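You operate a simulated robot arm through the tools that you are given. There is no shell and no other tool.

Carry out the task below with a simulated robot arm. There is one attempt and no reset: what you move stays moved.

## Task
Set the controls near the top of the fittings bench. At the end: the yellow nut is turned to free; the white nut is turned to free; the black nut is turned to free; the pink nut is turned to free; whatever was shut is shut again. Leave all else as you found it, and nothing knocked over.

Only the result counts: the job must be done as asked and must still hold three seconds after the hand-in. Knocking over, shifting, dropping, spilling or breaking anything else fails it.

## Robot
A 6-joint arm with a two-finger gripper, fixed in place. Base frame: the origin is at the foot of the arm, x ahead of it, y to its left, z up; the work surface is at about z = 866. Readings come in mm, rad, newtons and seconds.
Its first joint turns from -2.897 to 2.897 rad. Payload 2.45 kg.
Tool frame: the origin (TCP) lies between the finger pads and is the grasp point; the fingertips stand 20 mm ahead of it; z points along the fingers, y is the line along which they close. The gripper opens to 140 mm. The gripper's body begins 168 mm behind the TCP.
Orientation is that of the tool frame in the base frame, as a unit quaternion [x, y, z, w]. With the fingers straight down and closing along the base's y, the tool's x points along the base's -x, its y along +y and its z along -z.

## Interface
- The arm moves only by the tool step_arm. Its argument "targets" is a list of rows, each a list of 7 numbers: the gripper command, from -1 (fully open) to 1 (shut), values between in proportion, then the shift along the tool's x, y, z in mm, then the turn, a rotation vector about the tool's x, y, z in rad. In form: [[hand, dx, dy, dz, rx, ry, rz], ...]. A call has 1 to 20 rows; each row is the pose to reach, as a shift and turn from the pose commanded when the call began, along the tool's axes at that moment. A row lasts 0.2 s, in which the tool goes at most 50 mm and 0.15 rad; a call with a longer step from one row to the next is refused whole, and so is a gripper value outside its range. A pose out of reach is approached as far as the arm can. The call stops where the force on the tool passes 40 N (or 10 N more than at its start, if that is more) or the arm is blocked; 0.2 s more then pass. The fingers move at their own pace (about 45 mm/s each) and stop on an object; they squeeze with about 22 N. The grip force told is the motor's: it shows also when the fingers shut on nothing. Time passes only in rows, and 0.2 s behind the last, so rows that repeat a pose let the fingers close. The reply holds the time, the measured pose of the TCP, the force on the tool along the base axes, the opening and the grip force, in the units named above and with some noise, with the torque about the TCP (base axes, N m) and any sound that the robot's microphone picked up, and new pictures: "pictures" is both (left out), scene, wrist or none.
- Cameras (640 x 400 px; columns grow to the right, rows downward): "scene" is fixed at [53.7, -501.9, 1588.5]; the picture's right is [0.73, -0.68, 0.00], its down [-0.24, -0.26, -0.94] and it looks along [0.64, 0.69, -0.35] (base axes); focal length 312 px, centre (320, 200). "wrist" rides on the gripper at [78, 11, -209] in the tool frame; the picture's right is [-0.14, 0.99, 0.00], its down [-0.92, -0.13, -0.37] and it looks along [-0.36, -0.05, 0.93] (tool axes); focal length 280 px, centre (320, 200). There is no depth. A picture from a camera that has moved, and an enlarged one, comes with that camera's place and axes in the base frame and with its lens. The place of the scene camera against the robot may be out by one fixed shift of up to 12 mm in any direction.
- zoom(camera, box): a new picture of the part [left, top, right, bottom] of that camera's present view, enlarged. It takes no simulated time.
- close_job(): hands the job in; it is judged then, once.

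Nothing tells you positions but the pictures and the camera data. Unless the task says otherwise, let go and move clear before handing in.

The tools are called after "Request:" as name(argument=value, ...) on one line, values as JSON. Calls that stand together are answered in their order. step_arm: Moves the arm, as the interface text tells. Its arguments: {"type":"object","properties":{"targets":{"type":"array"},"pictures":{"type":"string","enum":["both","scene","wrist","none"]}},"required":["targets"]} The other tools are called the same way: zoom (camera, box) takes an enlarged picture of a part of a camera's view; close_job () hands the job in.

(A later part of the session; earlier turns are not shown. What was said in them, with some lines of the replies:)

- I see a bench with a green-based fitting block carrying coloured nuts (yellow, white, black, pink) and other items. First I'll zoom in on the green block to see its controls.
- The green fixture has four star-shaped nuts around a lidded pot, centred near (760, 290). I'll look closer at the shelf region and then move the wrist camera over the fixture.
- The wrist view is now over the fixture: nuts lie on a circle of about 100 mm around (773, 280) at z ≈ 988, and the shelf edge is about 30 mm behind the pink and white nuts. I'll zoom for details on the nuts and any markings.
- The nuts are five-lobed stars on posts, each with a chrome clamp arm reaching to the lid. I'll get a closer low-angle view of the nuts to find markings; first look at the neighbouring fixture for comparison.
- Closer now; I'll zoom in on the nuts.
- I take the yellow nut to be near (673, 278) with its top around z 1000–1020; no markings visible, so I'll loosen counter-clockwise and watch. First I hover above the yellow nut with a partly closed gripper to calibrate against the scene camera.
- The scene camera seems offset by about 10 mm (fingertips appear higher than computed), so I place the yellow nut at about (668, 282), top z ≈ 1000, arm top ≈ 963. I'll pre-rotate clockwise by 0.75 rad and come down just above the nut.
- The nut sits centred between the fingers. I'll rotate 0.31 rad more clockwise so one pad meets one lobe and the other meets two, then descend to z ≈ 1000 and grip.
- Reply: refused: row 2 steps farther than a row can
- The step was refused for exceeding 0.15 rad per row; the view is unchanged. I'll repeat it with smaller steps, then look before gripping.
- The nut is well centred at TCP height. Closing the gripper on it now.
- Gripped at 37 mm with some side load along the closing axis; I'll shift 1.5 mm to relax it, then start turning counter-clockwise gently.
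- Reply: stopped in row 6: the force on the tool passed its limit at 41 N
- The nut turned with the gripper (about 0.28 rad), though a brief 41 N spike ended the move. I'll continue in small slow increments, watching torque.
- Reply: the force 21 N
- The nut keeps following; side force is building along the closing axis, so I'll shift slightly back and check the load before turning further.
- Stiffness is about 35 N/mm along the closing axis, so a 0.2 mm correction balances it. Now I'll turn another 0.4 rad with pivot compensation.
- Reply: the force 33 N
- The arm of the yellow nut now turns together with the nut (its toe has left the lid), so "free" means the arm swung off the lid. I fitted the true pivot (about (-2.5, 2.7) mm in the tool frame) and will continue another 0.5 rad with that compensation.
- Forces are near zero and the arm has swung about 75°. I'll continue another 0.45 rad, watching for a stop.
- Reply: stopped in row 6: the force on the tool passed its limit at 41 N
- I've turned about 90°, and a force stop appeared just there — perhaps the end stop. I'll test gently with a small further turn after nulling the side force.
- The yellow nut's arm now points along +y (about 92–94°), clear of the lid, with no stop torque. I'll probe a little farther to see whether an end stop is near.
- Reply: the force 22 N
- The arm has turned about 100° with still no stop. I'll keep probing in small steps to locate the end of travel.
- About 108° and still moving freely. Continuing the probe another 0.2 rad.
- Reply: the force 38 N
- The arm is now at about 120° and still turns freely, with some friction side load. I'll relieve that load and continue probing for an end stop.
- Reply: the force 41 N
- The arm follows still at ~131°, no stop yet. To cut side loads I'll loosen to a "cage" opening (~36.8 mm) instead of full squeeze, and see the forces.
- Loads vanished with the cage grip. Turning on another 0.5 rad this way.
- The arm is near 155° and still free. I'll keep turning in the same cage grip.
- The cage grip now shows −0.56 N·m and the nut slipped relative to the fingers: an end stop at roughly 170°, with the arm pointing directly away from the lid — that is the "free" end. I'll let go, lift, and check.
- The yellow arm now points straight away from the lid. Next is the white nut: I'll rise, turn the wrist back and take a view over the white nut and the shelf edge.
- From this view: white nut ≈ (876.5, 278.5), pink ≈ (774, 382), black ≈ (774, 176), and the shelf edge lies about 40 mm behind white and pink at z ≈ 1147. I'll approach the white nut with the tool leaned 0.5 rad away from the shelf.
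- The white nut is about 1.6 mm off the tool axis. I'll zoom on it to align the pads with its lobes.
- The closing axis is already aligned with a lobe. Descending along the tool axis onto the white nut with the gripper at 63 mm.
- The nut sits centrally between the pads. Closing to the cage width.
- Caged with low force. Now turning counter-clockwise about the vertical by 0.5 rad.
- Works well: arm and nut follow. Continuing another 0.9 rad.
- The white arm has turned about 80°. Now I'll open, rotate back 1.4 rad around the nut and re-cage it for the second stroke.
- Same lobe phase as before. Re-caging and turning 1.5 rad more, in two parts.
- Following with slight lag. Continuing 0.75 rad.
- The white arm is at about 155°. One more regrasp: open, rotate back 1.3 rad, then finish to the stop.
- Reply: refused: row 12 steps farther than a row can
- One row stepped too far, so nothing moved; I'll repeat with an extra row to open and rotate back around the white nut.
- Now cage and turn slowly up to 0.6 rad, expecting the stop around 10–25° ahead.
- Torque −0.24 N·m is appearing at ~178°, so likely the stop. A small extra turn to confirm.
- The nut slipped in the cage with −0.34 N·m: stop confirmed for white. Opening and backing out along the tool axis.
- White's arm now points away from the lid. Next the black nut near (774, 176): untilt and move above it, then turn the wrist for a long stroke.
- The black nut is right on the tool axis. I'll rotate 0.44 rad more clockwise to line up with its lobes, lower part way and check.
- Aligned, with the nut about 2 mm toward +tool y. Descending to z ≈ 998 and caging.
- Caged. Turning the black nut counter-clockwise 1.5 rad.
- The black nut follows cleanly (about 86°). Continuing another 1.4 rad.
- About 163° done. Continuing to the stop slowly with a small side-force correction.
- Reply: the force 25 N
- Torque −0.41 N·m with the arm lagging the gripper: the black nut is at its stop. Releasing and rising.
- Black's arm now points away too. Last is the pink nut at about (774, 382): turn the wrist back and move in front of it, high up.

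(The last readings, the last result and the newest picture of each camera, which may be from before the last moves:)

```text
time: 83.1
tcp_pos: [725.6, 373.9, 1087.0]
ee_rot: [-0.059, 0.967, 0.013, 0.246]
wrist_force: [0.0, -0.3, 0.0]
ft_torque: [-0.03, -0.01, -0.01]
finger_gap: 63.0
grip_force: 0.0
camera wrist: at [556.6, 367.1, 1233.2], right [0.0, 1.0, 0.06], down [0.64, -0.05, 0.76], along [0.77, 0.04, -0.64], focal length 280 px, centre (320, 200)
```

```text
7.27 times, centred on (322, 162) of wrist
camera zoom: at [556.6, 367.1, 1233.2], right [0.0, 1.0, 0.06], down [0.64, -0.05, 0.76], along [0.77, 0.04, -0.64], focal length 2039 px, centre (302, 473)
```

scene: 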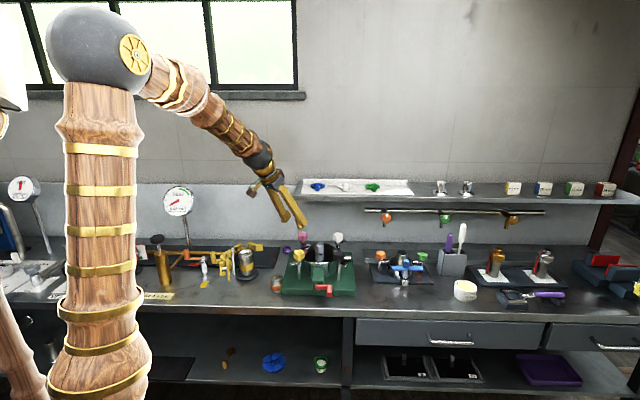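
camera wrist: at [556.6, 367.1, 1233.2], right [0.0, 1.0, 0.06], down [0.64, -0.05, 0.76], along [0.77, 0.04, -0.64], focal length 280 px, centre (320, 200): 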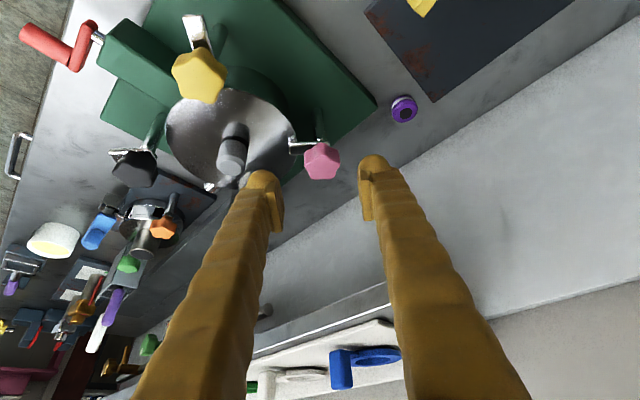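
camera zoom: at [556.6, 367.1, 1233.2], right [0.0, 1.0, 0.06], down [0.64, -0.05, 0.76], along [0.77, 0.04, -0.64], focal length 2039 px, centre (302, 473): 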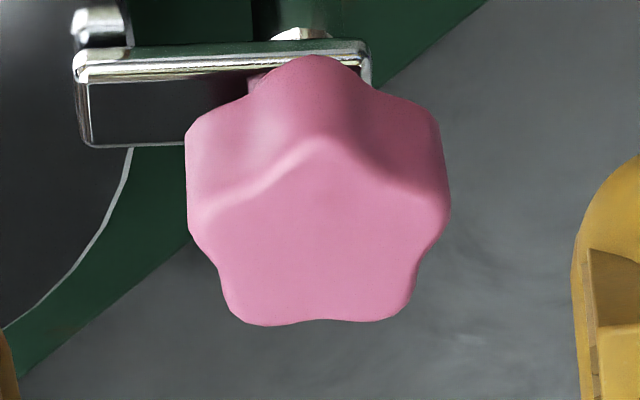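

The pink lobes need a 0.29 rad clockwise pre-rotation. I'll move to a closer hover with that yaw and check alignment.

Request:
step_arm(targets=[[0.1, -0.4, 3, 10, 0.046, 0, 0.085], [0.1, -0.8, 6, 21, 0.092, 0, 0.17], [0.1, -1.2, 8, 32, 0.138, 0, 0.255], [0.1, -1.5, 10.5, 42.2, 0.138, 0, 0.255], [0.1, -1.5, 10.5, 42.2, 0.138, 0, 0.255]], pictures="wrist")

Request:
zoom(camera="wrist", box=[240, 110, 400, 250])

Request:
zoom(camera="scene", box=[260, 180, 380, 280])

```text
time: 84.3
tcp_pos: [744.1, 386.5, 1049.4]
ee_rot: [0.082, 0.966, -0.021, 0.245]
wrist_force: [-0.5, 0.6, -0.8]
ft_torque: [-0.02, 0.03, 0.0]
finger_gap: 63.5
grip_force: 0.0
camera wrist: at [580.8, 428.9, 1196.1], right [0.29, 0.96, 0.06], down [0.6, -0.23, 0.76], along [0.75, -0.18, -0.64], focal length 280 px, centre (320, 200)
```

wrist: 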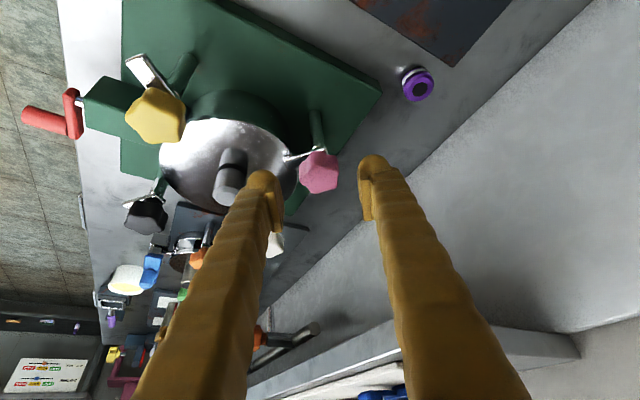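

```text
2.86 times, centred on (320, 180) of wrist
camera zoom: at [580.8, 428.9, 1196.1], right [0.29, 0.96, 0.06], down [0.6, -0.23, 0.76], along [0.75, -0.18, -0.64], focal length 801 px, centre (320, 257)
```

zoom: 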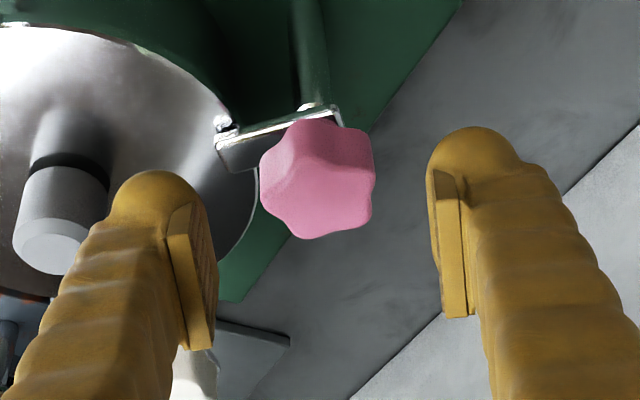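

```text
4.00 times, centred on (320, 230) of scene
camera zoom: at [53.7, -501.9, 1588.5], right [0.73, -0.68, 0.0], down [-0.24, -0.26, -0.94], along [0.64, 0.69, -0.35], focal length 1246 px, centre (320, 80)
```

zoom: 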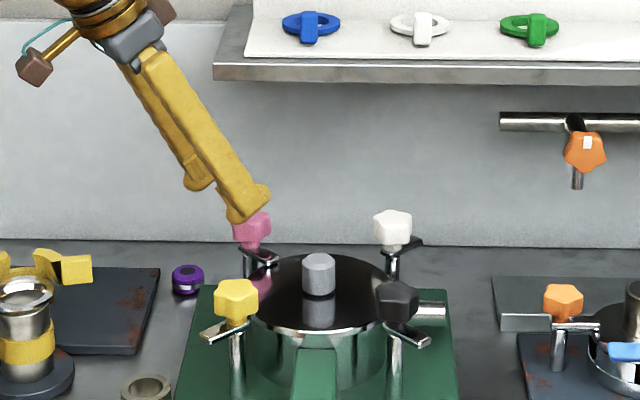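

Aligned: single lobe on the left, two on the right. Descending along the tool axis with small corrections.

Request:
step_arm(targets=[[0.1, -1, 0.5, 12, 0, 0, 0], [0.1, -2.2, 1, 25, 0, 0, 0], [0.1, -2.2, 1, 38, 0, 0, 0], [0.1, -2.2, 1, 50, 0, 0, 0], [0.1, -2.2, 1, 59.7, 0, 0, 0], [0.1, -2.2, 1, 59.7, 0, 0, 0]], pictures="wrist")

Request:
zoom(camera="wrist", box=[240, 120, 400, 260])

Request:
zoom(camera="scene", box=[260, 180, 380, 280])

```text
time: 85.7
tcp_pos: [774.9, 383.2, 997.3]
ee_rot: [0.082, 0.965, -0.021, 0.247]
wrist_force: [0.0, -0.6, -0.7]
ft_torque: [0.0, -0.01, 0.0]
finger_gap: 62.9
grip_force: 0.0
camera wrist: at [611.7, 424.7, 1144.4], right [0.29, 0.96, 0.06], down [0.6, -0.23, 0.76], along [0.75, -0.18, -0.64], focal length 280 px, centre (320, 200)
```

wrist: 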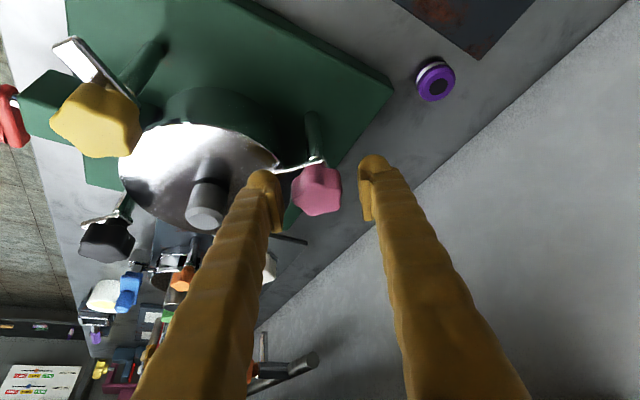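

```text
2.86 times, centred on (320, 190) of wrist
camera zoom: at [611.7, 424.7, 1144.4], right [0.29, 0.96, 0.06], down [0.6, -0.23, 0.76], along [0.75, -0.18, -0.64], focal length 801 px, centre (320, 229)
```

zoom: 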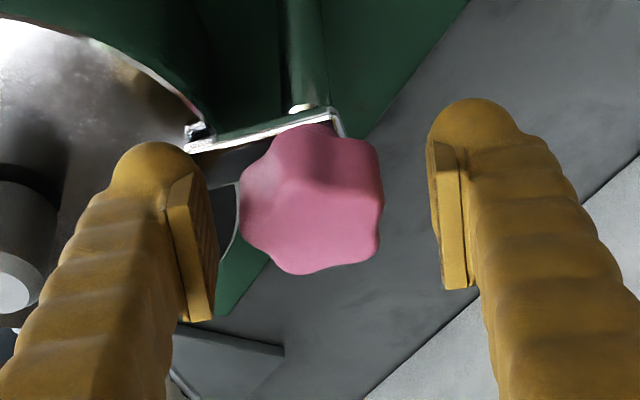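

```text
4.00 times, centred on (320, 230) of scene
camera zoom: at [53.7, -501.9, 1588.5], right [0.73, -0.68, 0.0], down [-0.24, -0.26, -0.94], along [0.64, 0.69, -0.35], focal length 1246 px, centre (320, 80)
```

zoom: 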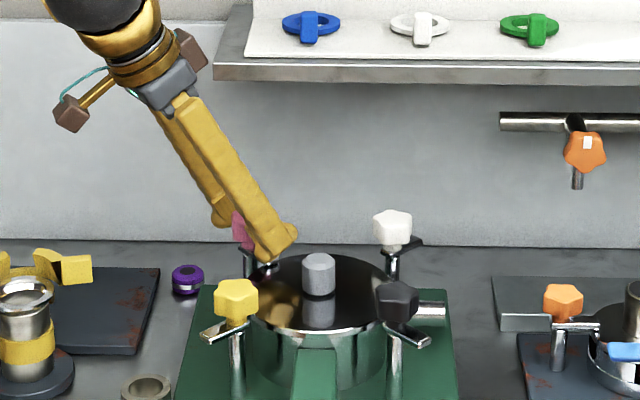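

The nut is about 2 mm to the left of mid-gap; shifting −1.8 mm and caging.

Request:
step_arm(targets=[[0.1, 0, -1, 0, 0, 0, 0], [0.3, 0, -1.8, 0, 0, 0, 0], [0.45, 0, -1.8, 0, 0, 0, 0], [0.5, 0, -1.8, 0, 0, 0, 0], [0.5, 0, -1.8, 0, 0, 0, 0], [0.5, 0, -1.8, 0, 0, 0, 0]], pictures="none")

Request:
zoom(camera="wrist", box=[240, 120, 400, 260])

```text
time: 87.1
tcp_pos: [775.5, 380.8, 996.8]
ee_rot: [0.082, 0.966, -0.022, 0.246]
wrist_force: [0.2, 6.1, 0.7]
ft_torque: [0.07, 0.04, -0.02]
finger_gap: 38.4
grip_force: 2.3
```

```text
2.86 times, centred on (320, 190) of wrist
camera zoom: at [611.3, 423.0, 1144.0], right [0.29, 0.96, 0.06], down [0.6, -0.23, 0.76], along [0.75, -0.18, -0.64], focal length 801 px, centre (320, 229)
```

zoom: 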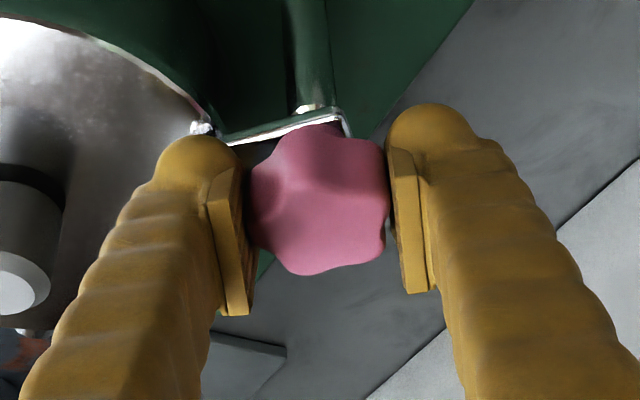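

Caged with low loads. Turning pink counter-clockwise 0.8 rad first.

Request:
step_arm(targets=[[0.5, 0, 0.15, 0, -0.048, 0, -0.088], [0.5, 0, 0.15, 0, -0.095, 0, -0.176], [0.5, 0, 0.15, 0, -0.143, 0, -0.264], [0.5, 0, 0.15, 0, -0.191, 0, -0.352], [0.5, 0, 0.15, 0, -0.239, 0, -0.44], [0.5, 0, 0.15, 0, -0.286, 0, -0.527], [0.5, 0, 0.15, 0, -0.334, 0, -0.615], [0.5, 0, 0.15, 0, -0.382, 0, -0.703], [0.5, 0, 0.15, 0, -0.382, 0, -0.703]], pictures="both")

Request:
zoom(camera="wrist", box=[240, 120, 400, 260])

Request:
zoom(camera="scene", box=[260, 170, 380, 270])

```text
time: 89.1
tcp_pos: [773.8, 381.3, 997.6]
ee_rot: [-0.301, 0.921, 0.075, 0.235]
wrist_force: [-5.3, 4.7, -1.6]
ft_torque: [0.01, 0.05, 0.01]
finger_gap: 39.3
grip_force: 3.5
camera wrist: at [632.5, 293.0, 1144.4], right [-0.49, 0.87, 0.06], down [0.59, 0.27, 0.76], along [0.65, 0.41, -0.64], focal length 280 px, centre (320, 200)
```

scene: 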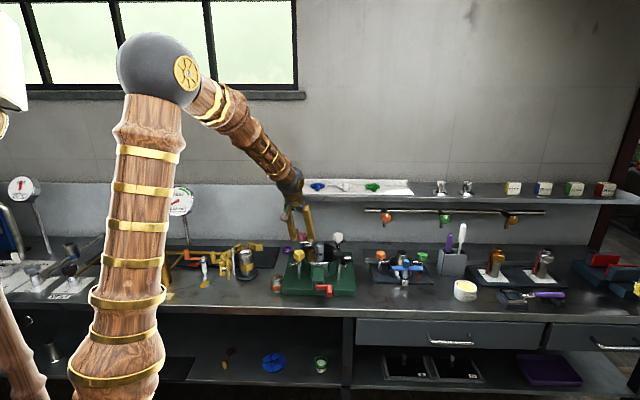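
wrist: 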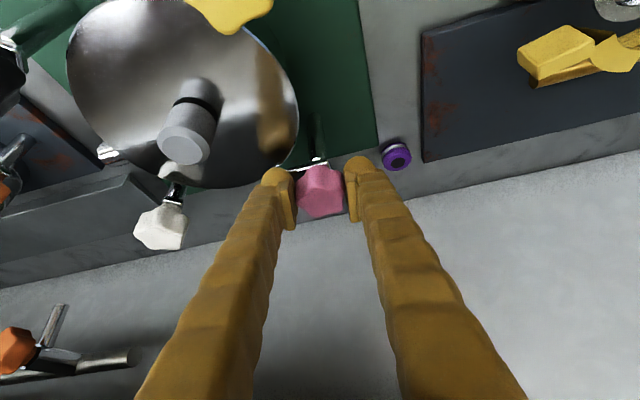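

```text
2.86 times, centred on (320, 190) of wrist
camera zoom: at [632.5, 293.0, 1144.4], right [-0.49, 0.87, 0.06], down [0.59, 0.27, 0.76], along [0.65, 0.41, -0.64], focal length 801 px, centre (320, 229)
```

zoom: 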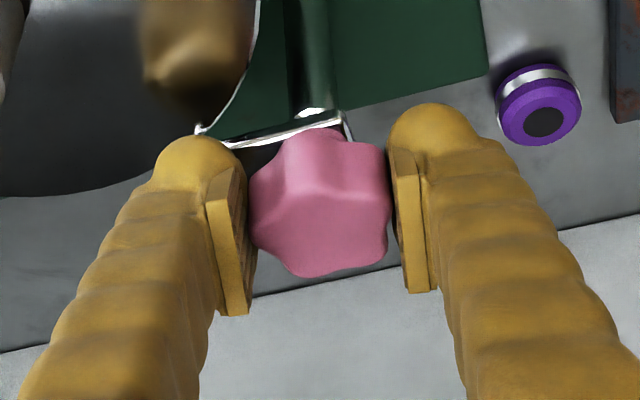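

```text
4.00 times, centred on (320, 220) of scene
camera zoom: at [53.7, -501.9, 1588.5], right [0.73, -0.68, 0.0], down [-0.24, -0.26, -0.94], along [0.64, 0.69, -0.35], focal length 1246 px, centre (320, 120)
```

zoom: 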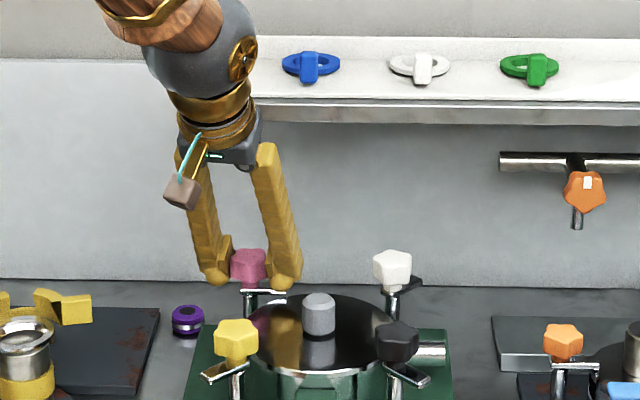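

Going well; continuing another 0.8 rad.

Request:
step_arm(targets=[[0.5, 0, 0.1, 0, -0.048, 0, -0.088], [0.5, 0, 0.1, 0, -0.095, 0, -0.176], [0.5, 0, 0.1, 0, -0.143, 0, -0.264], [0.5, 0, 0.1, 0, -0.191, 0, -0.352], [0.5, 0, 0.1, 0, -0.239, 0, -0.44], [0.5, 0, 0.1, 0, -0.286, 0, -0.527], [0.5, 0, 0.1, 0, -0.334, 0, -0.615], [0.5, 0, 0.1, 0, -0.382, 0, -0.703], [0.5, 0, 0.1, 0, -0.382, 0, -0.703]], pictures="both")

Request:
zoom(camera="wrist", box=[240, 120, 400, 260])

Request:
zoom(camera="scene", box=[260, 170, 380, 270])

```text
time: 91.1
tcp_pos: [774.8, 380.9, 997.3]
ee_rot: [-0.636, 0.731, 0.16, 0.186]
wrist_force: [-6.3, 0.3, -1.9]
ft_torque: [-0.01, 0.05, -0.01]
finger_gap: 39.4
grip_force: 3.5
camera wrist: at [741.0, 218.3, 1144.9], right [-0.96, 0.26, 0.06], down [0.21, 0.61, 0.76], along [0.16, 0.75, -0.64], focal length 280 px, centre (320, 200)
```

scene: 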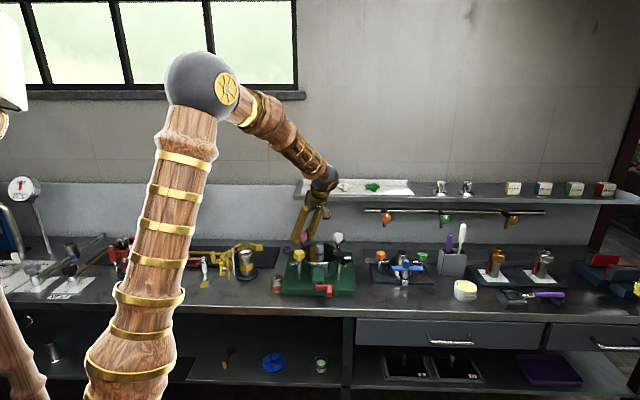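
wrist: 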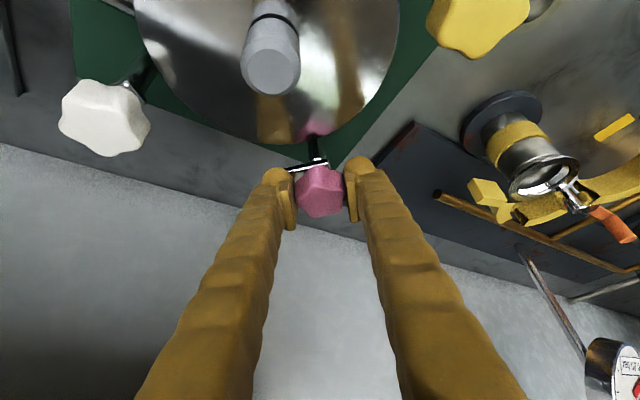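

```text
2.86 times, centred on (320, 190) of wrist
camera zoom: at [741.0, 218.3, 1144.9], right [-0.96, 0.26, 0.06], down [0.21, 0.61, 0.76], along [0.16, 0.75, -0.64], focal length 801 px, centre (320, 229)
```

zoom: 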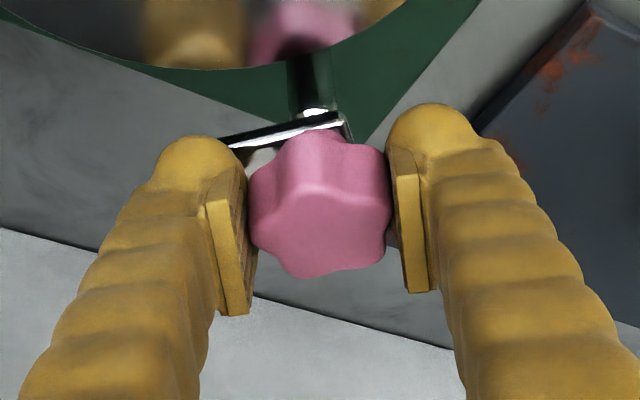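

```text
4.00 times, centred on (320, 220) of scene
camera zoom: at [53.7, -501.9, 1588.5], right [0.73, -0.68, 0.0], down [-0.24, -0.26, -0.94], along [0.64, 0.69, -0.35], focal length 1246 px, centre (320, 120)
```

zoom: 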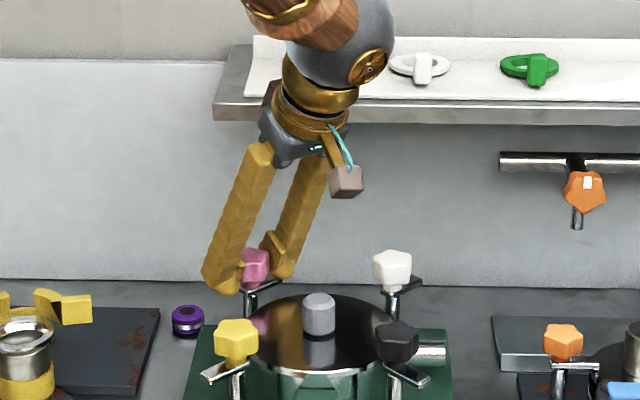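

About 88–90° so far with a little lag. A further 0.25 rad, then regrasp.

Request:
step_arm(targets=[[0.5, 0, 0.1, 0, -0.04, 0, -0.073], [0.5, 0, 0.1, 0, -0.08, 0, -0.147], [0.5, 0, 0.1, 0, -0.119, 0, -0.22], [0.5, 0, 0.1, 0, -0.119, 0, -0.22], [0.3, 0, 0.1, 0, -0.119, 0, -0.22], [0.1, 0, 0.1, 0, -0.119, 0, -0.22], [0.1, 0, 0.1, 0, -0.119, 0, -0.22]], pictures="none")

Request:
step_arm(targets=[[0.1, 0, 0, 0, 0.0667, 0, 0.123], [0.1, 0, 0, 0, 0.1335, 0, 0.246], [0.1, 0, 0, 0, 0.2, 0, 0.369], [0.1, 0, 0, 0, 0.267, 0, 0.492], [0.1, 0, 0, 0, 0.334, 0, 0.615], [0.1, 0, 0, 0, 0.4, 0, 0.738], [0.1, 0, 0, 0, 0.467, 0, 0.861], [0.1, 0, 0, 0, 0.534, 0, 0.984], [0.1, 0, 0, 0, 0.6, 0, 1.107], [0.1, 0, 0, 0, 0.668, 0, 1.23], [0.1, 0, 0, 0, 0.734, 0, 1.353], [0.1, 0, 0, 0, 0.801, 0, 1.476], [0.1, 0, 0, 0, 0.868, 0, 1.599], [0.1, 0, 0, 0, 0.94, 0, 1.73], [0.1, 0, 0, 0, 0.94, 0, 1.73]], pictures="both")

Request:
zoom(camera="wrist", box=[240, 120, 400, 260])

```text
time: 92.7
tcp_pos: [776.0, 382.4, 998.2]
ee_rot: [0.722, -0.647, -0.182, -0.165]
wrist_force: [0.3, 0.6, 0.3]
ft_torque: [0.0, -0.02, -0.01]
finger_gap: 63.0
grip_force: 0.1
```

```text
time: 95.9
tcp_pos: [775.1, 382.2, 996.9]
ee_rot: [0.14, 0.959, -0.037, 0.245]
wrist_force: [1.2, 0.1, 0.7]
ft_torque: [0.0, 0.01, 0.01]
finger_gap: 63.1
grip_force: 0.1
camera wrist: at [616.8, 442.1, 1143.9], right [0.4, 0.91, 0.06], down [0.57, -0.3, 0.77], along [0.72, -0.27, -0.64], focal length 280 px, centre (320, 200)
```

scene: 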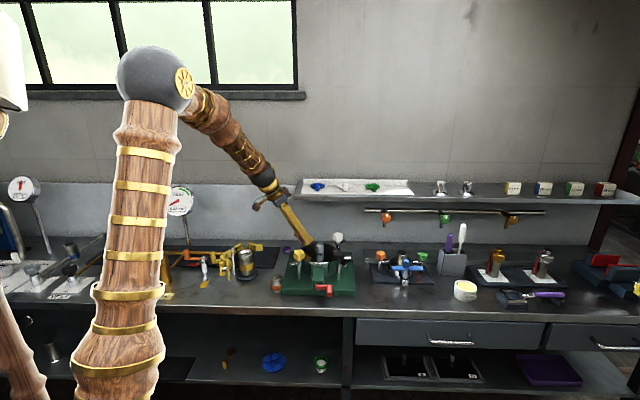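
wrist: 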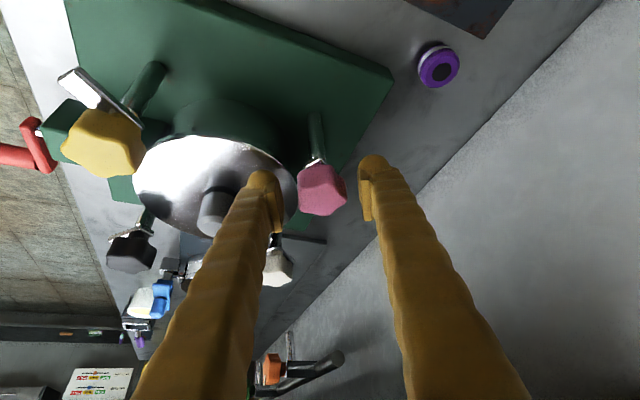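

```text
2.86 times, centred on (320, 190) of wrist
camera zoom: at [616.8, 442.1, 1143.9], right [0.4, 0.91, 0.06], down [0.57, -0.3, 0.77], along [0.72, -0.27, -0.64], focal length 801 px, centre (320, 229)
```

zoom: 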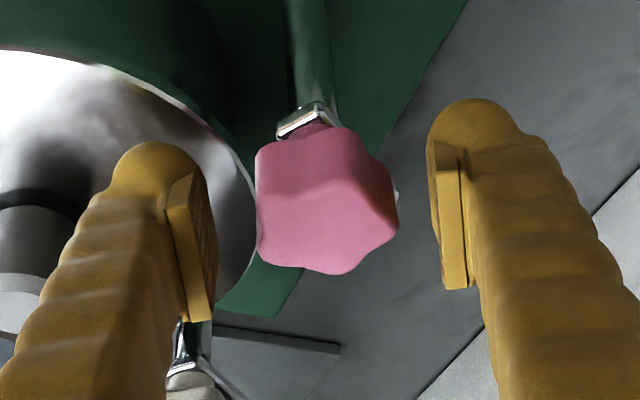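

The opposite lobe now aligns to the right pad; shift +2 mm, cage, and turn 0.8 rad.

Request:
step_arm(targets=[[0.1, 0, 1, 0, 0, 0, 0], [0.3, 0, 2, 0, 0, 0, 0], [0.45, 0, 2, 0, 0, 0, 0], [0.5, 0, 2, 0, 0, 0, 0], [0.5, 0, 2, 0, 0, 0, 0], [0.5, 0, 2, 0, 0, 0, 0]], pictures="none")

Request:
zoom(camera="wrist", box=[240, 120, 400, 260])

```text
time: 97.3
tcp_pos: [775.3, 383.4, 998.4]
ee_rot: [0.14, 0.959, -0.037, 0.244]
wrist_force: [-1.2, -6.3, 1.1]
ft_torque: [-0.09, 0.0, 0.0]
finger_gap: 39.1
grip_force: 2.9
```

```text
2.86 times, centred on (320, 190) of wrist
camera zoom: at [616.8, 443.2, 1143.9], right [0.4, 0.92, 0.06], down [0.57, -0.3, 0.77], along [0.72, -0.27, -0.64], focal length 801 px, centre (320, 229)
```

zoom: 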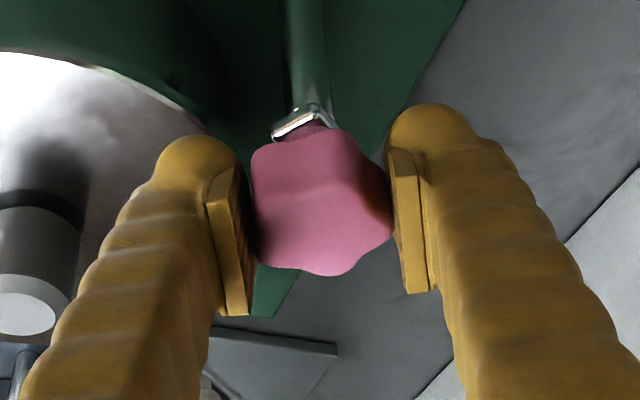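

Caged. Turning 1.0 rad toward the stop.

Request:
step_arm(targets=[[0.5, 0, -0.15, 0, -0.048, 0, -0.088], [0.5, 0, -0.15, 0, -0.095, 0, -0.176], [0.5, 0, -0.15, 0, -0.143, 0, -0.264], [0.5, 0, -0.15, 0, -0.191, 0, -0.352], [0.5, 0, -0.15, 0, -0.239, 0, -0.44], [0.5, 0, -0.15, 0, -0.286, 0, -0.527], [0.5, 0, -0.15, 0, -0.334, 0, -0.615], [0.5, 0, -0.15, 0, -0.382, 0, -0.703], [0.5, 0, -0.15, 0, -0.429, 0, -0.791], [0.5, 0, -0.15, 0, -0.477, 0, -0.879], [0.5, 0, -0.15, 0, -0.477, 0, -0.879]], pictures="wrist")

Request:
zoom(camera="wrist", box=[240, 120, 400, 260])

```text
time: 99.7
tcp_pos: [775.4, 383.0, 998.2]
ee_rot: [-0.339, 0.908, 0.084, 0.232]
wrist_force: [8.5, 23.4, -5.1]
ft_torque: [0.46, -0.2, 0.0]
finger_gap: 37.3
grip_force: 44.7
camera wrist: at [641.3, 283.8, 1144.8], right [-0.56, 0.83, 0.06], down [0.56, 0.32, 0.76], along [0.61, 0.46, -0.64], focal length 280 px, centre (320, 200)
```

wrist: 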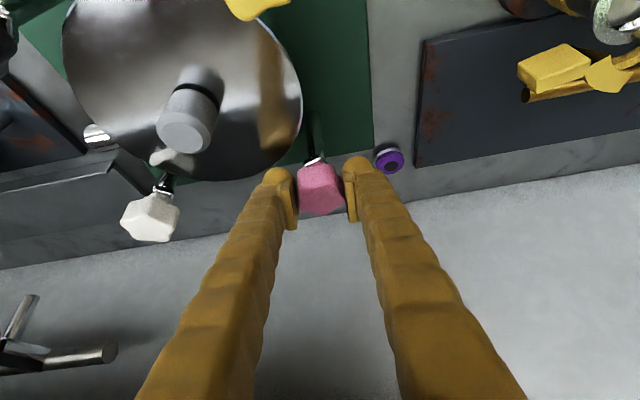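

```text
2.86 times, centred on (320, 190) of wrist
camera zoom: at [641.3, 283.8, 1144.8], right [-0.56, 0.83, 0.06], down [0.56, 0.32, 0.76], along [0.61, 0.46, -0.64], focal length 801 px, centre (320, 229)
```

zoom: 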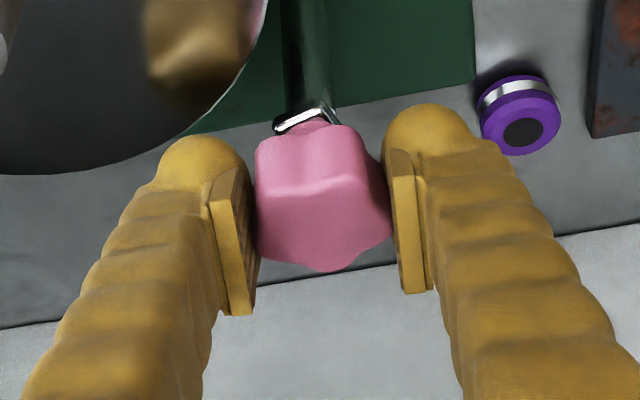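

Some side load; relieving it slightly and continuing 0.45 rad.

Request:
step_arm(targets=[[0.5, -0.4, 0.3, 0.2, 0, 0, 0], [0.5, -0.4, 0.3, 0.2, -0.036, 0, -0.066], [0.5, -0.4, 0.3, 0.2, -0.072, 0, -0.132], [0.5, -0.4, 0.3, 0.2, -0.107, 0, -0.198], [0.5, -0.4, 0.3, 0.2, -0.143, 0, -0.264], [0.5, -0.4, 0.3, 0.2, -0.179, 0, -0.33], [0.5, -0.4, 0.3, 0.2, -0.215, 0, -0.396], [0.5, -0.4, 0.3, 0.2, -0.215, 0, -0.396]], pictures="wrist")

Request:
zoom(camera="wrist", box=[240, 120, 400, 260])

```text
time: 101.5
tcp_pos: [775.7, 383.3, 997.5]
ee_rot: [-0.533, 0.81, 0.134, 0.205]
wrist_force: [-23.5, 23.9, 9.2]
ft_torque: [0.57, 0.39, -0.05]
finger_gap: 37.4
grip_force: 45.2
camera wrist: at [698.6, 235.6, 1145.2], right [-0.86, 0.5, 0.06], down [0.37, 0.53, 0.76], along [0.35, 0.68, -0.64], focal length 280 px, centre (320, 200)
```

wrist: 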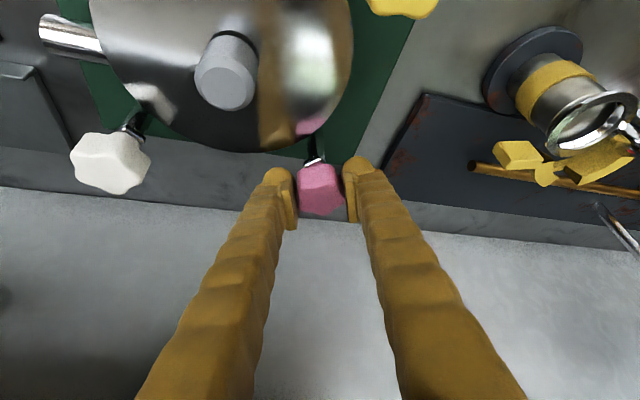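

```text
2.86 times, centred on (320, 190) of wrist
camera zoom: at [698.6, 235.6, 1145.2], right [-0.86, 0.5, 0.06], down [0.37, 0.53, 0.76], along [0.35, 0.68, -0.64], focal length 801 px, centre (320, 229)
```

zoom: 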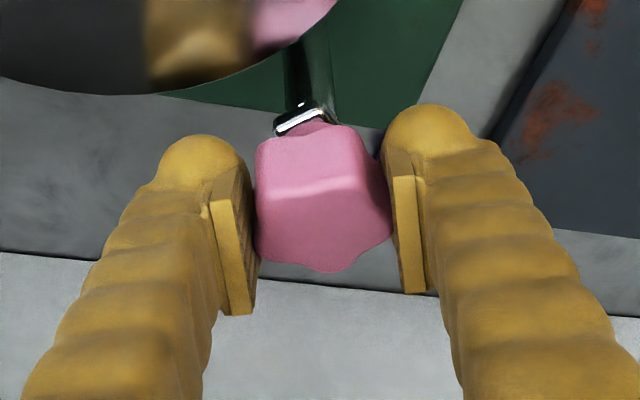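

Relieving the side force (about 31 N along the closing axis) and turning the last bit toward the stop.

Request:
step_arm(targets=[[0.5, -0.1, 0.4, 0, 0, 0, 0], [0.5, -0.2, 0.8, 0, 0, 0, 0], [0.5, -0.2, 0.8, 0, -0.024, 0, -0.044], [0.5, -0.2, 0.8, 0, -0.048, 0, -0.088], [0.5, -0.2, 0.8, 0, -0.072, 0, -0.132], [0.5, -0.2, 0.8, 0, -0.095, 0, -0.176], [0.5, -0.2, 0.8, 0, -0.119, 0, -0.22], [0.5, -0.2, 0.8, 0, -0.143, 0, -0.264], [0.5, -0.2, 0.8, 0, -0.143, 0, -0.264]], pictures="wrist")

Request:
zoom(camera="wrist", box=[240, 120, 400, 260])

```text
time: 103.5
tcp_pos: [773.3, 385.0, 996.6]
ee_rot: [-0.648, 0.721, 0.164, 0.183]
wrist_force: [-23.9, 18.6, 4.0]
ft_torque: [0.22, 0.22, -0.14]
finger_gap: 36.5
grip_force: 44.8
camera wrist: at [745.9, 221.0, 1145.1], right [-0.97, 0.23, 0.06], down [0.19, 0.62, 0.76], along [0.13, 0.75, -0.64], focal length 280 px, centre (320, 200)
```

wrist: 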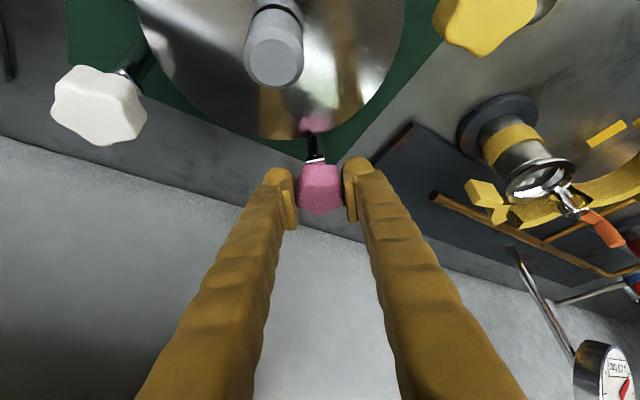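

```text
2.86 times, centred on (320, 190) of wrist
camera zoom: at [745.9, 221.0, 1145.1], right [-0.97, 0.23, 0.06], down [0.19, 0.62, 0.76], along [0.13, 0.75, -0.64], focal length 801 px, centre (320, 229)
```

zoom: 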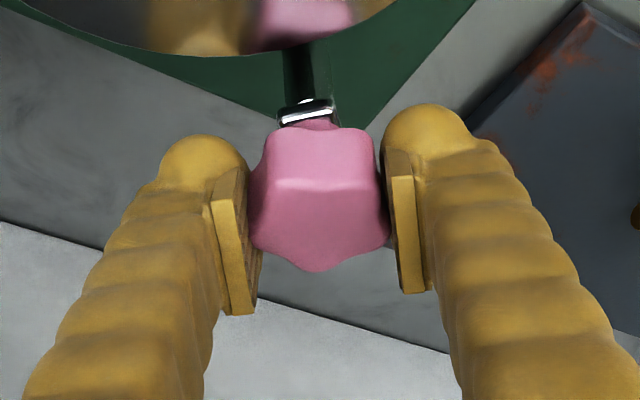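

The nut slipped in the cage, indicating pink's stop. Releasing and backing out along the tool axis to inspect.

Request:
step_arm(targets=[[0.3, 0, 0, 0, 0, 0, 0], [0.1, 0, 0, 0, 0, 0, 0], [0.1, 0, 0, 0, 0, 0, 0], [0.1, 0, 0, -15, 0, 0, 0], [0.1, 0, 0, -40, 0, 0, 0], [0.1, 0, 0, -75, 0, 0, 0], [0.1, 0, 0, -115, 0, 0, 0], [0.1, 0, 0, -160, 0, 0, 0], [0.1, 0, 0, -205, 0, 0, 0], [0.1, 0, 0, -205, 0, 0, 0]], pictures="both")

Request:
zoom(camera="scene", box=[270, 220, 370, 300])

Request:
zoom(camera="wrist", box=[200, 60, 440, 240])

```text
time: 105.7
tcp_pos: [763.9, 288.5, 1178.1]
ee_rot: [-0.648, 0.721, 0.163, 0.183]
wrist_force: [-0.6, 0.1, -0.1]
ft_torque: [0.02, -0.01, -0.01]
finger_gap: 63.1
grip_force: 0.1
camera wrist: at [735.1, 124.4, 1326.8], right [-0.97, 0.23, 0.06], down [0.19, 0.62, 0.76], along [0.13, 0.75, -0.64], focal length 280 px, centre (320, 200)
```

scene: 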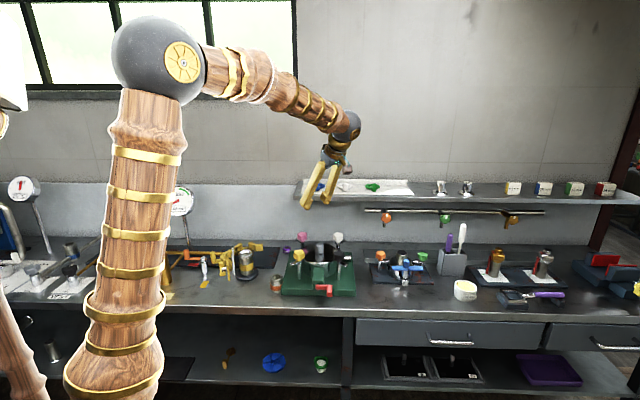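
wrist: 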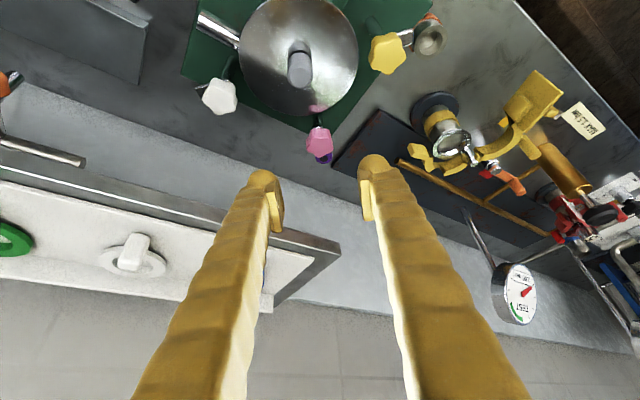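

```text
5.00 times, centred on (320, 260) of scene
camera zoom: at [53.7, -501.9, 1588.5], right [0.73, -0.68, 0.0], down [-0.24, -0.26, -0.94], along [0.64, 0.69, -0.35], focal length 1558 px, centre (320, -100)
```

zoom: 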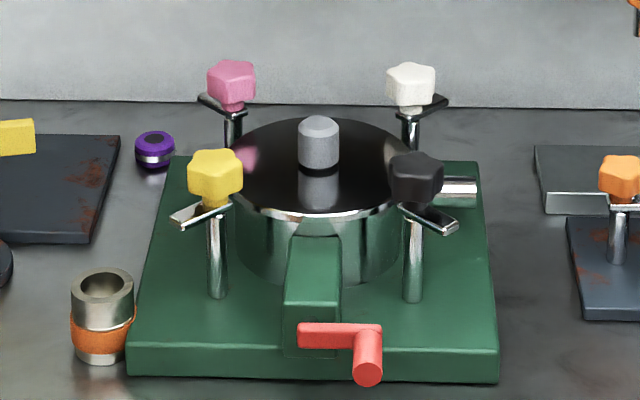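

```text
2.22 times, centred on (320, 150) of wrist
camera zoom: at [735.1, 124.4, 1326.8], right [-0.97, 0.23, 0.06], down [0.19, 0.62, 0.76], along [0.13, 0.75, -0.64], focal length 623 px, centre (320, 311)
```

zoom: 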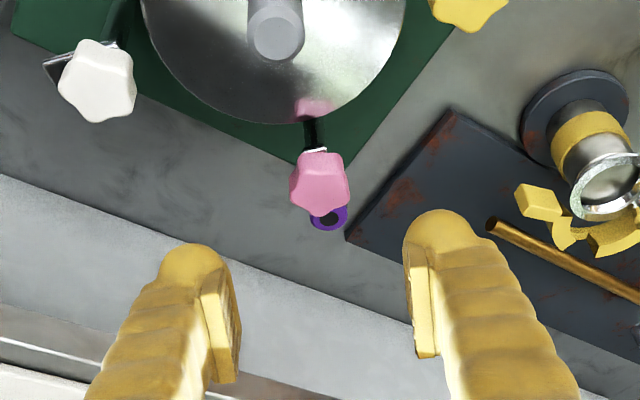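

All four arms now point outward. I'll pull up and take an overhead view to compare the four angles.

Request:
step_arm(targets=[[0.1, 0, 0, -25, 0, 0.12, 0], [0.1, 0, 0, -50, 0, 0.24, 0], [0.1, 0, 0, -75, 0, 0.36, 0], [0.1, 0, 0, -100, 0, 0.5, 0], [0.1, 0, 0, -100, 0, 0.5, 0]], pictures="none")

Request:
step_arm(targets=[[0.1, 10, 5, 0, 0, 0, 0.14], [0.1, 20, 10, 0, 0, 0, 0.28], [0.1, 20, 20, 0, 0, 0, 0.42], [0.1, 20, 30, 0, 0, 0, 0.56], [0.1, 20, 40, 0, 0, 0, 0.7], [0.1, 20, 50, 0, 0, 0, 0.84], [0.1, 20, 60, 0, 0, 0, 0.98], [0.1, 20, 70, 0, 0, 0, 1.12], [0.1, 20, 80, 0, 0, 0, 1.26], [0.1, 20, 80, 0, 0, 0, 1.4], [0.1, 20, 80, 0, 0, 0, 1.46], [0.1, 20, 80, 0, 0, 0, 1.46]], pictures="both")

Request:
zoom(camera="wrist", box=[220, 80, 420, 240])

```text
time: 106.9
tcp_pos: [760.4, 241.0, 1265.7]
ee_rot: [-0.668, 0.744, -0.005, -0.002]
wrist_force: [0.1, -0.1, 0.7]
ft_torque: [-0.02, 0.01, -0.02]
finger_gap: 63.1
grip_force: 0.1
```

```text
time: 109.5
tcp_pos: [677.0, 228.5, 1265.0]
ee_rot: [0.0, 1.0, -0.002, 0.001]
wrist_force: [0.1, 0.3, 0.2]
ft_torque: [0.04, -0.02, 0.0]
finger_gap: 63.1
grip_force: 0.0
camera wrist: at [598.7, 242.5, 1475.6], right [0.14, 0.99, -0.01], down [0.92, -0.12, 0.37], along [0.37, -0.06, -0.93], focal length 280 px, centre (320, 200)
```

scene: 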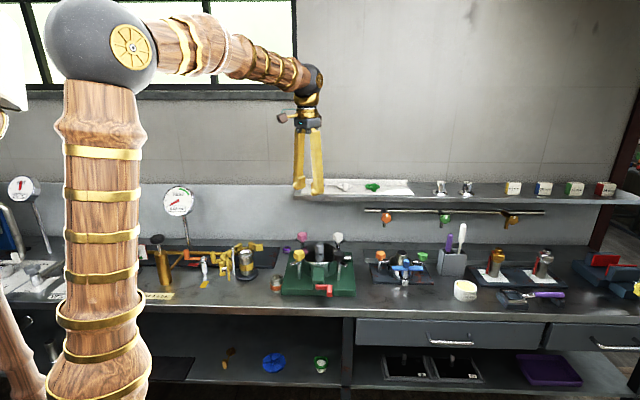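
wrist: 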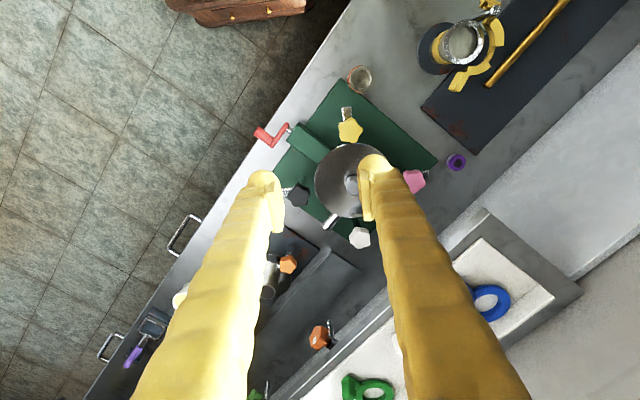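

```text
2.50 times, centred on (320, 160) of wrist
camera zoom: at [598.7, 242.5, 1475.6], right [0.14, 0.99, -0.01], down [0.92, -0.12, 0.37], along [0.37, -0.06, -0.93], focal length 701 px, centre (320, 300)
```

zoom: 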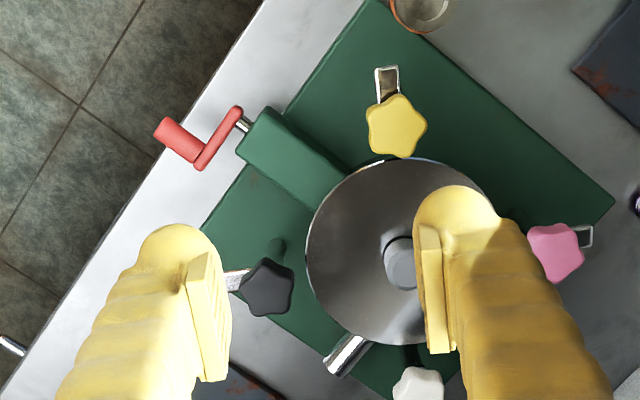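

I'll shift a bit so the fixture is unobstructed between the fingers and look again.

Request:
step_arm(targets=[[-0.5, -20, 15, -10, 0, 0, 0], [-1, -40, 30, -20, 0, 0, 0], [-1, -60, 45, -30, 0, 0, 0], [-1, -80, 55, -40, 0, 0, 0], [-1, -80, 55, -40, 0, 0, 0], [-1, -80, 55, -40, 0, 0, 0]], pictures="wrist")

Request:
zoom(camera="wrist", box=[240, 70, 400, 210])

```text
time: 110.9
tcp_pos: [756.5, 284.0, 1307.0]
ee_rot: [-0.002, 1.0, -0.002, 0.001]
wrist_force: [0.3, -0.2, -0.2]
ft_torque: [0.03, 0.0, 0.02]
finger_gap: 140.1
grip_force: 0.1
camera wrist: at [677.7, 297.9, 1516.7], right [0.13, 0.99, -0.01], down [0.92, -0.12, 0.37], along [0.37, -0.05, -0.93], focal length 280 px, centre (320, 200)
```

wrist: 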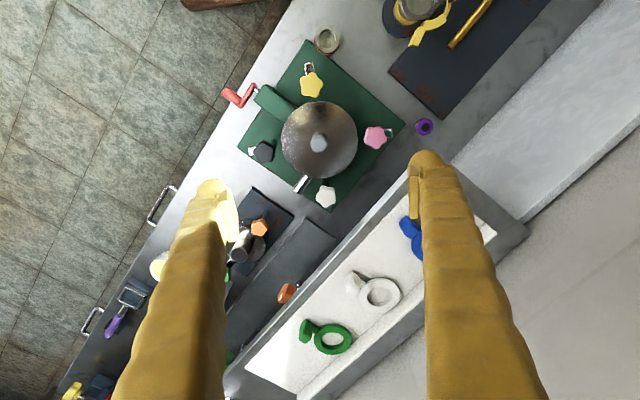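

```text
2.86 times, centred on (320, 140) of wrist
camera zoom: at [677.7, 297.9, 1516.7], right [0.13, 0.99, -0.01], down [0.92, -0.12, 0.37], along [0.37, -0.05, -0.93], focal length 801 px, centre (320, 371)
```

zoom: 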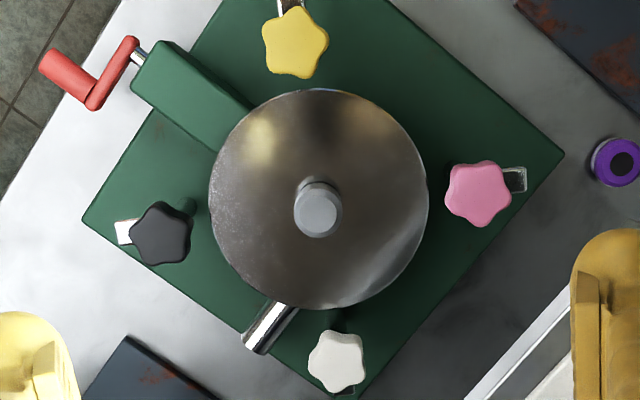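

Request:
zoom(camera="wrist", box=[280, 50, 350, 110])

Request:
zoom(camera="wrist", box=[230, 120, 300, 180])

Request:
zoom(camera="wrist", box=[345, 105, 415, 165])

Request:
zoom(camera="scene", box=[290, 225, 355, 275])

```text
6.67 times, centred on (315, 80) of wrist
camera zoom: at [677.7, 297.9, 1516.7], right [0.13, 0.99, -0.01], down [0.92, -0.12, 0.37], along [0.37, -0.05, -0.93], focal length 1869 px, centre (353, 1000)
```

zoom: 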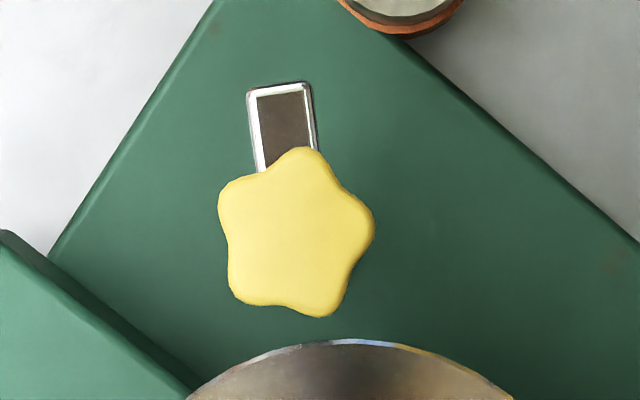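

```text
6.67 times, centred on (265, 150) of wrist
camera zoom: at [677.7, 297.9, 1516.7], right [0.13, 0.99, -0.01], down [0.92, -0.12, 0.37], along [0.37, -0.05, -0.93], focal length 1869 px, centre (687, 533)
```

zoom: 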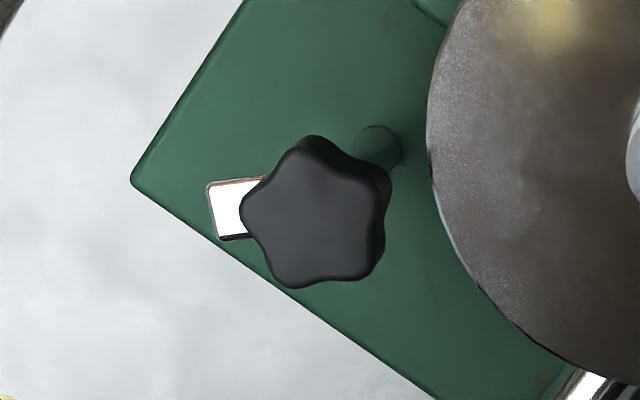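

```text
6.67 times, centred on (380, 135) of wrist
camera zoom: at [677.7, 297.9, 1516.7], right [0.13, 0.99, -0.01], down [0.92, -0.12, 0.37], along [0.37, -0.05, -0.93], focal length 1869 px, centre (-80, 633)
```

zoom: 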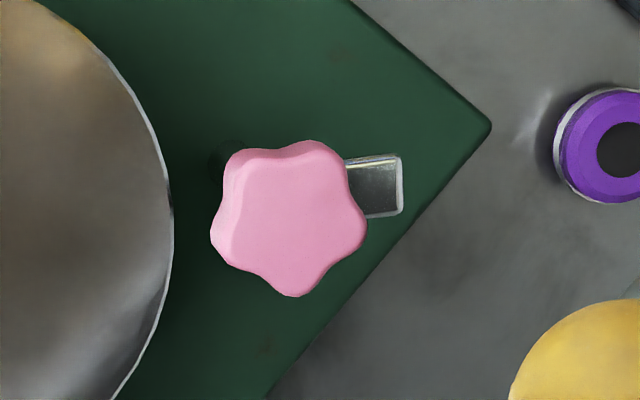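

```text
8.00 times, centred on (322, 250) of scene
camera zoom: at [53.7, -501.9, 1588.5], right [0.73, -0.68, 0.0], down [-0.24, -0.26, -0.94], along [0.64, 0.69, -0.35], focal length 2492 px, centre (300, -200)
```

zoom: 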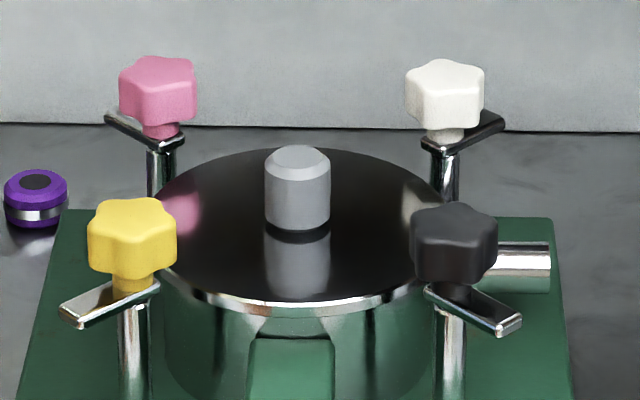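

All four clamp arms now point straight out from the lid, at their 180° stops. The lid is still down, nothing else has moved, and the gripper is open and clear above. Handing in.

Request:
close_job()

```text
The job is handed in.
```

I turned all four nuts (yellow, white, black and pink) counter-clockwise to free, and handed the job in. I took free to be each nut's end stop, about 180° round, because the nuts carry no markings.

- **Nuts:** the clamp arms turn with the nuts, and all four now point straight away from the lid. I felt resistance at the stop on each nut, weakest on pink. The last pictures show yellow, black and pink at about 180°. White's arm was partly hidden under its nut, so I relied on the scene view and the resistance I felt.
- **Lid:** it stayed down the whole time, and I opened nothing else.
- **Everything else:** I saw nothing else moved or knocked over. The gripper was open and well clear above the bench when I handed in.
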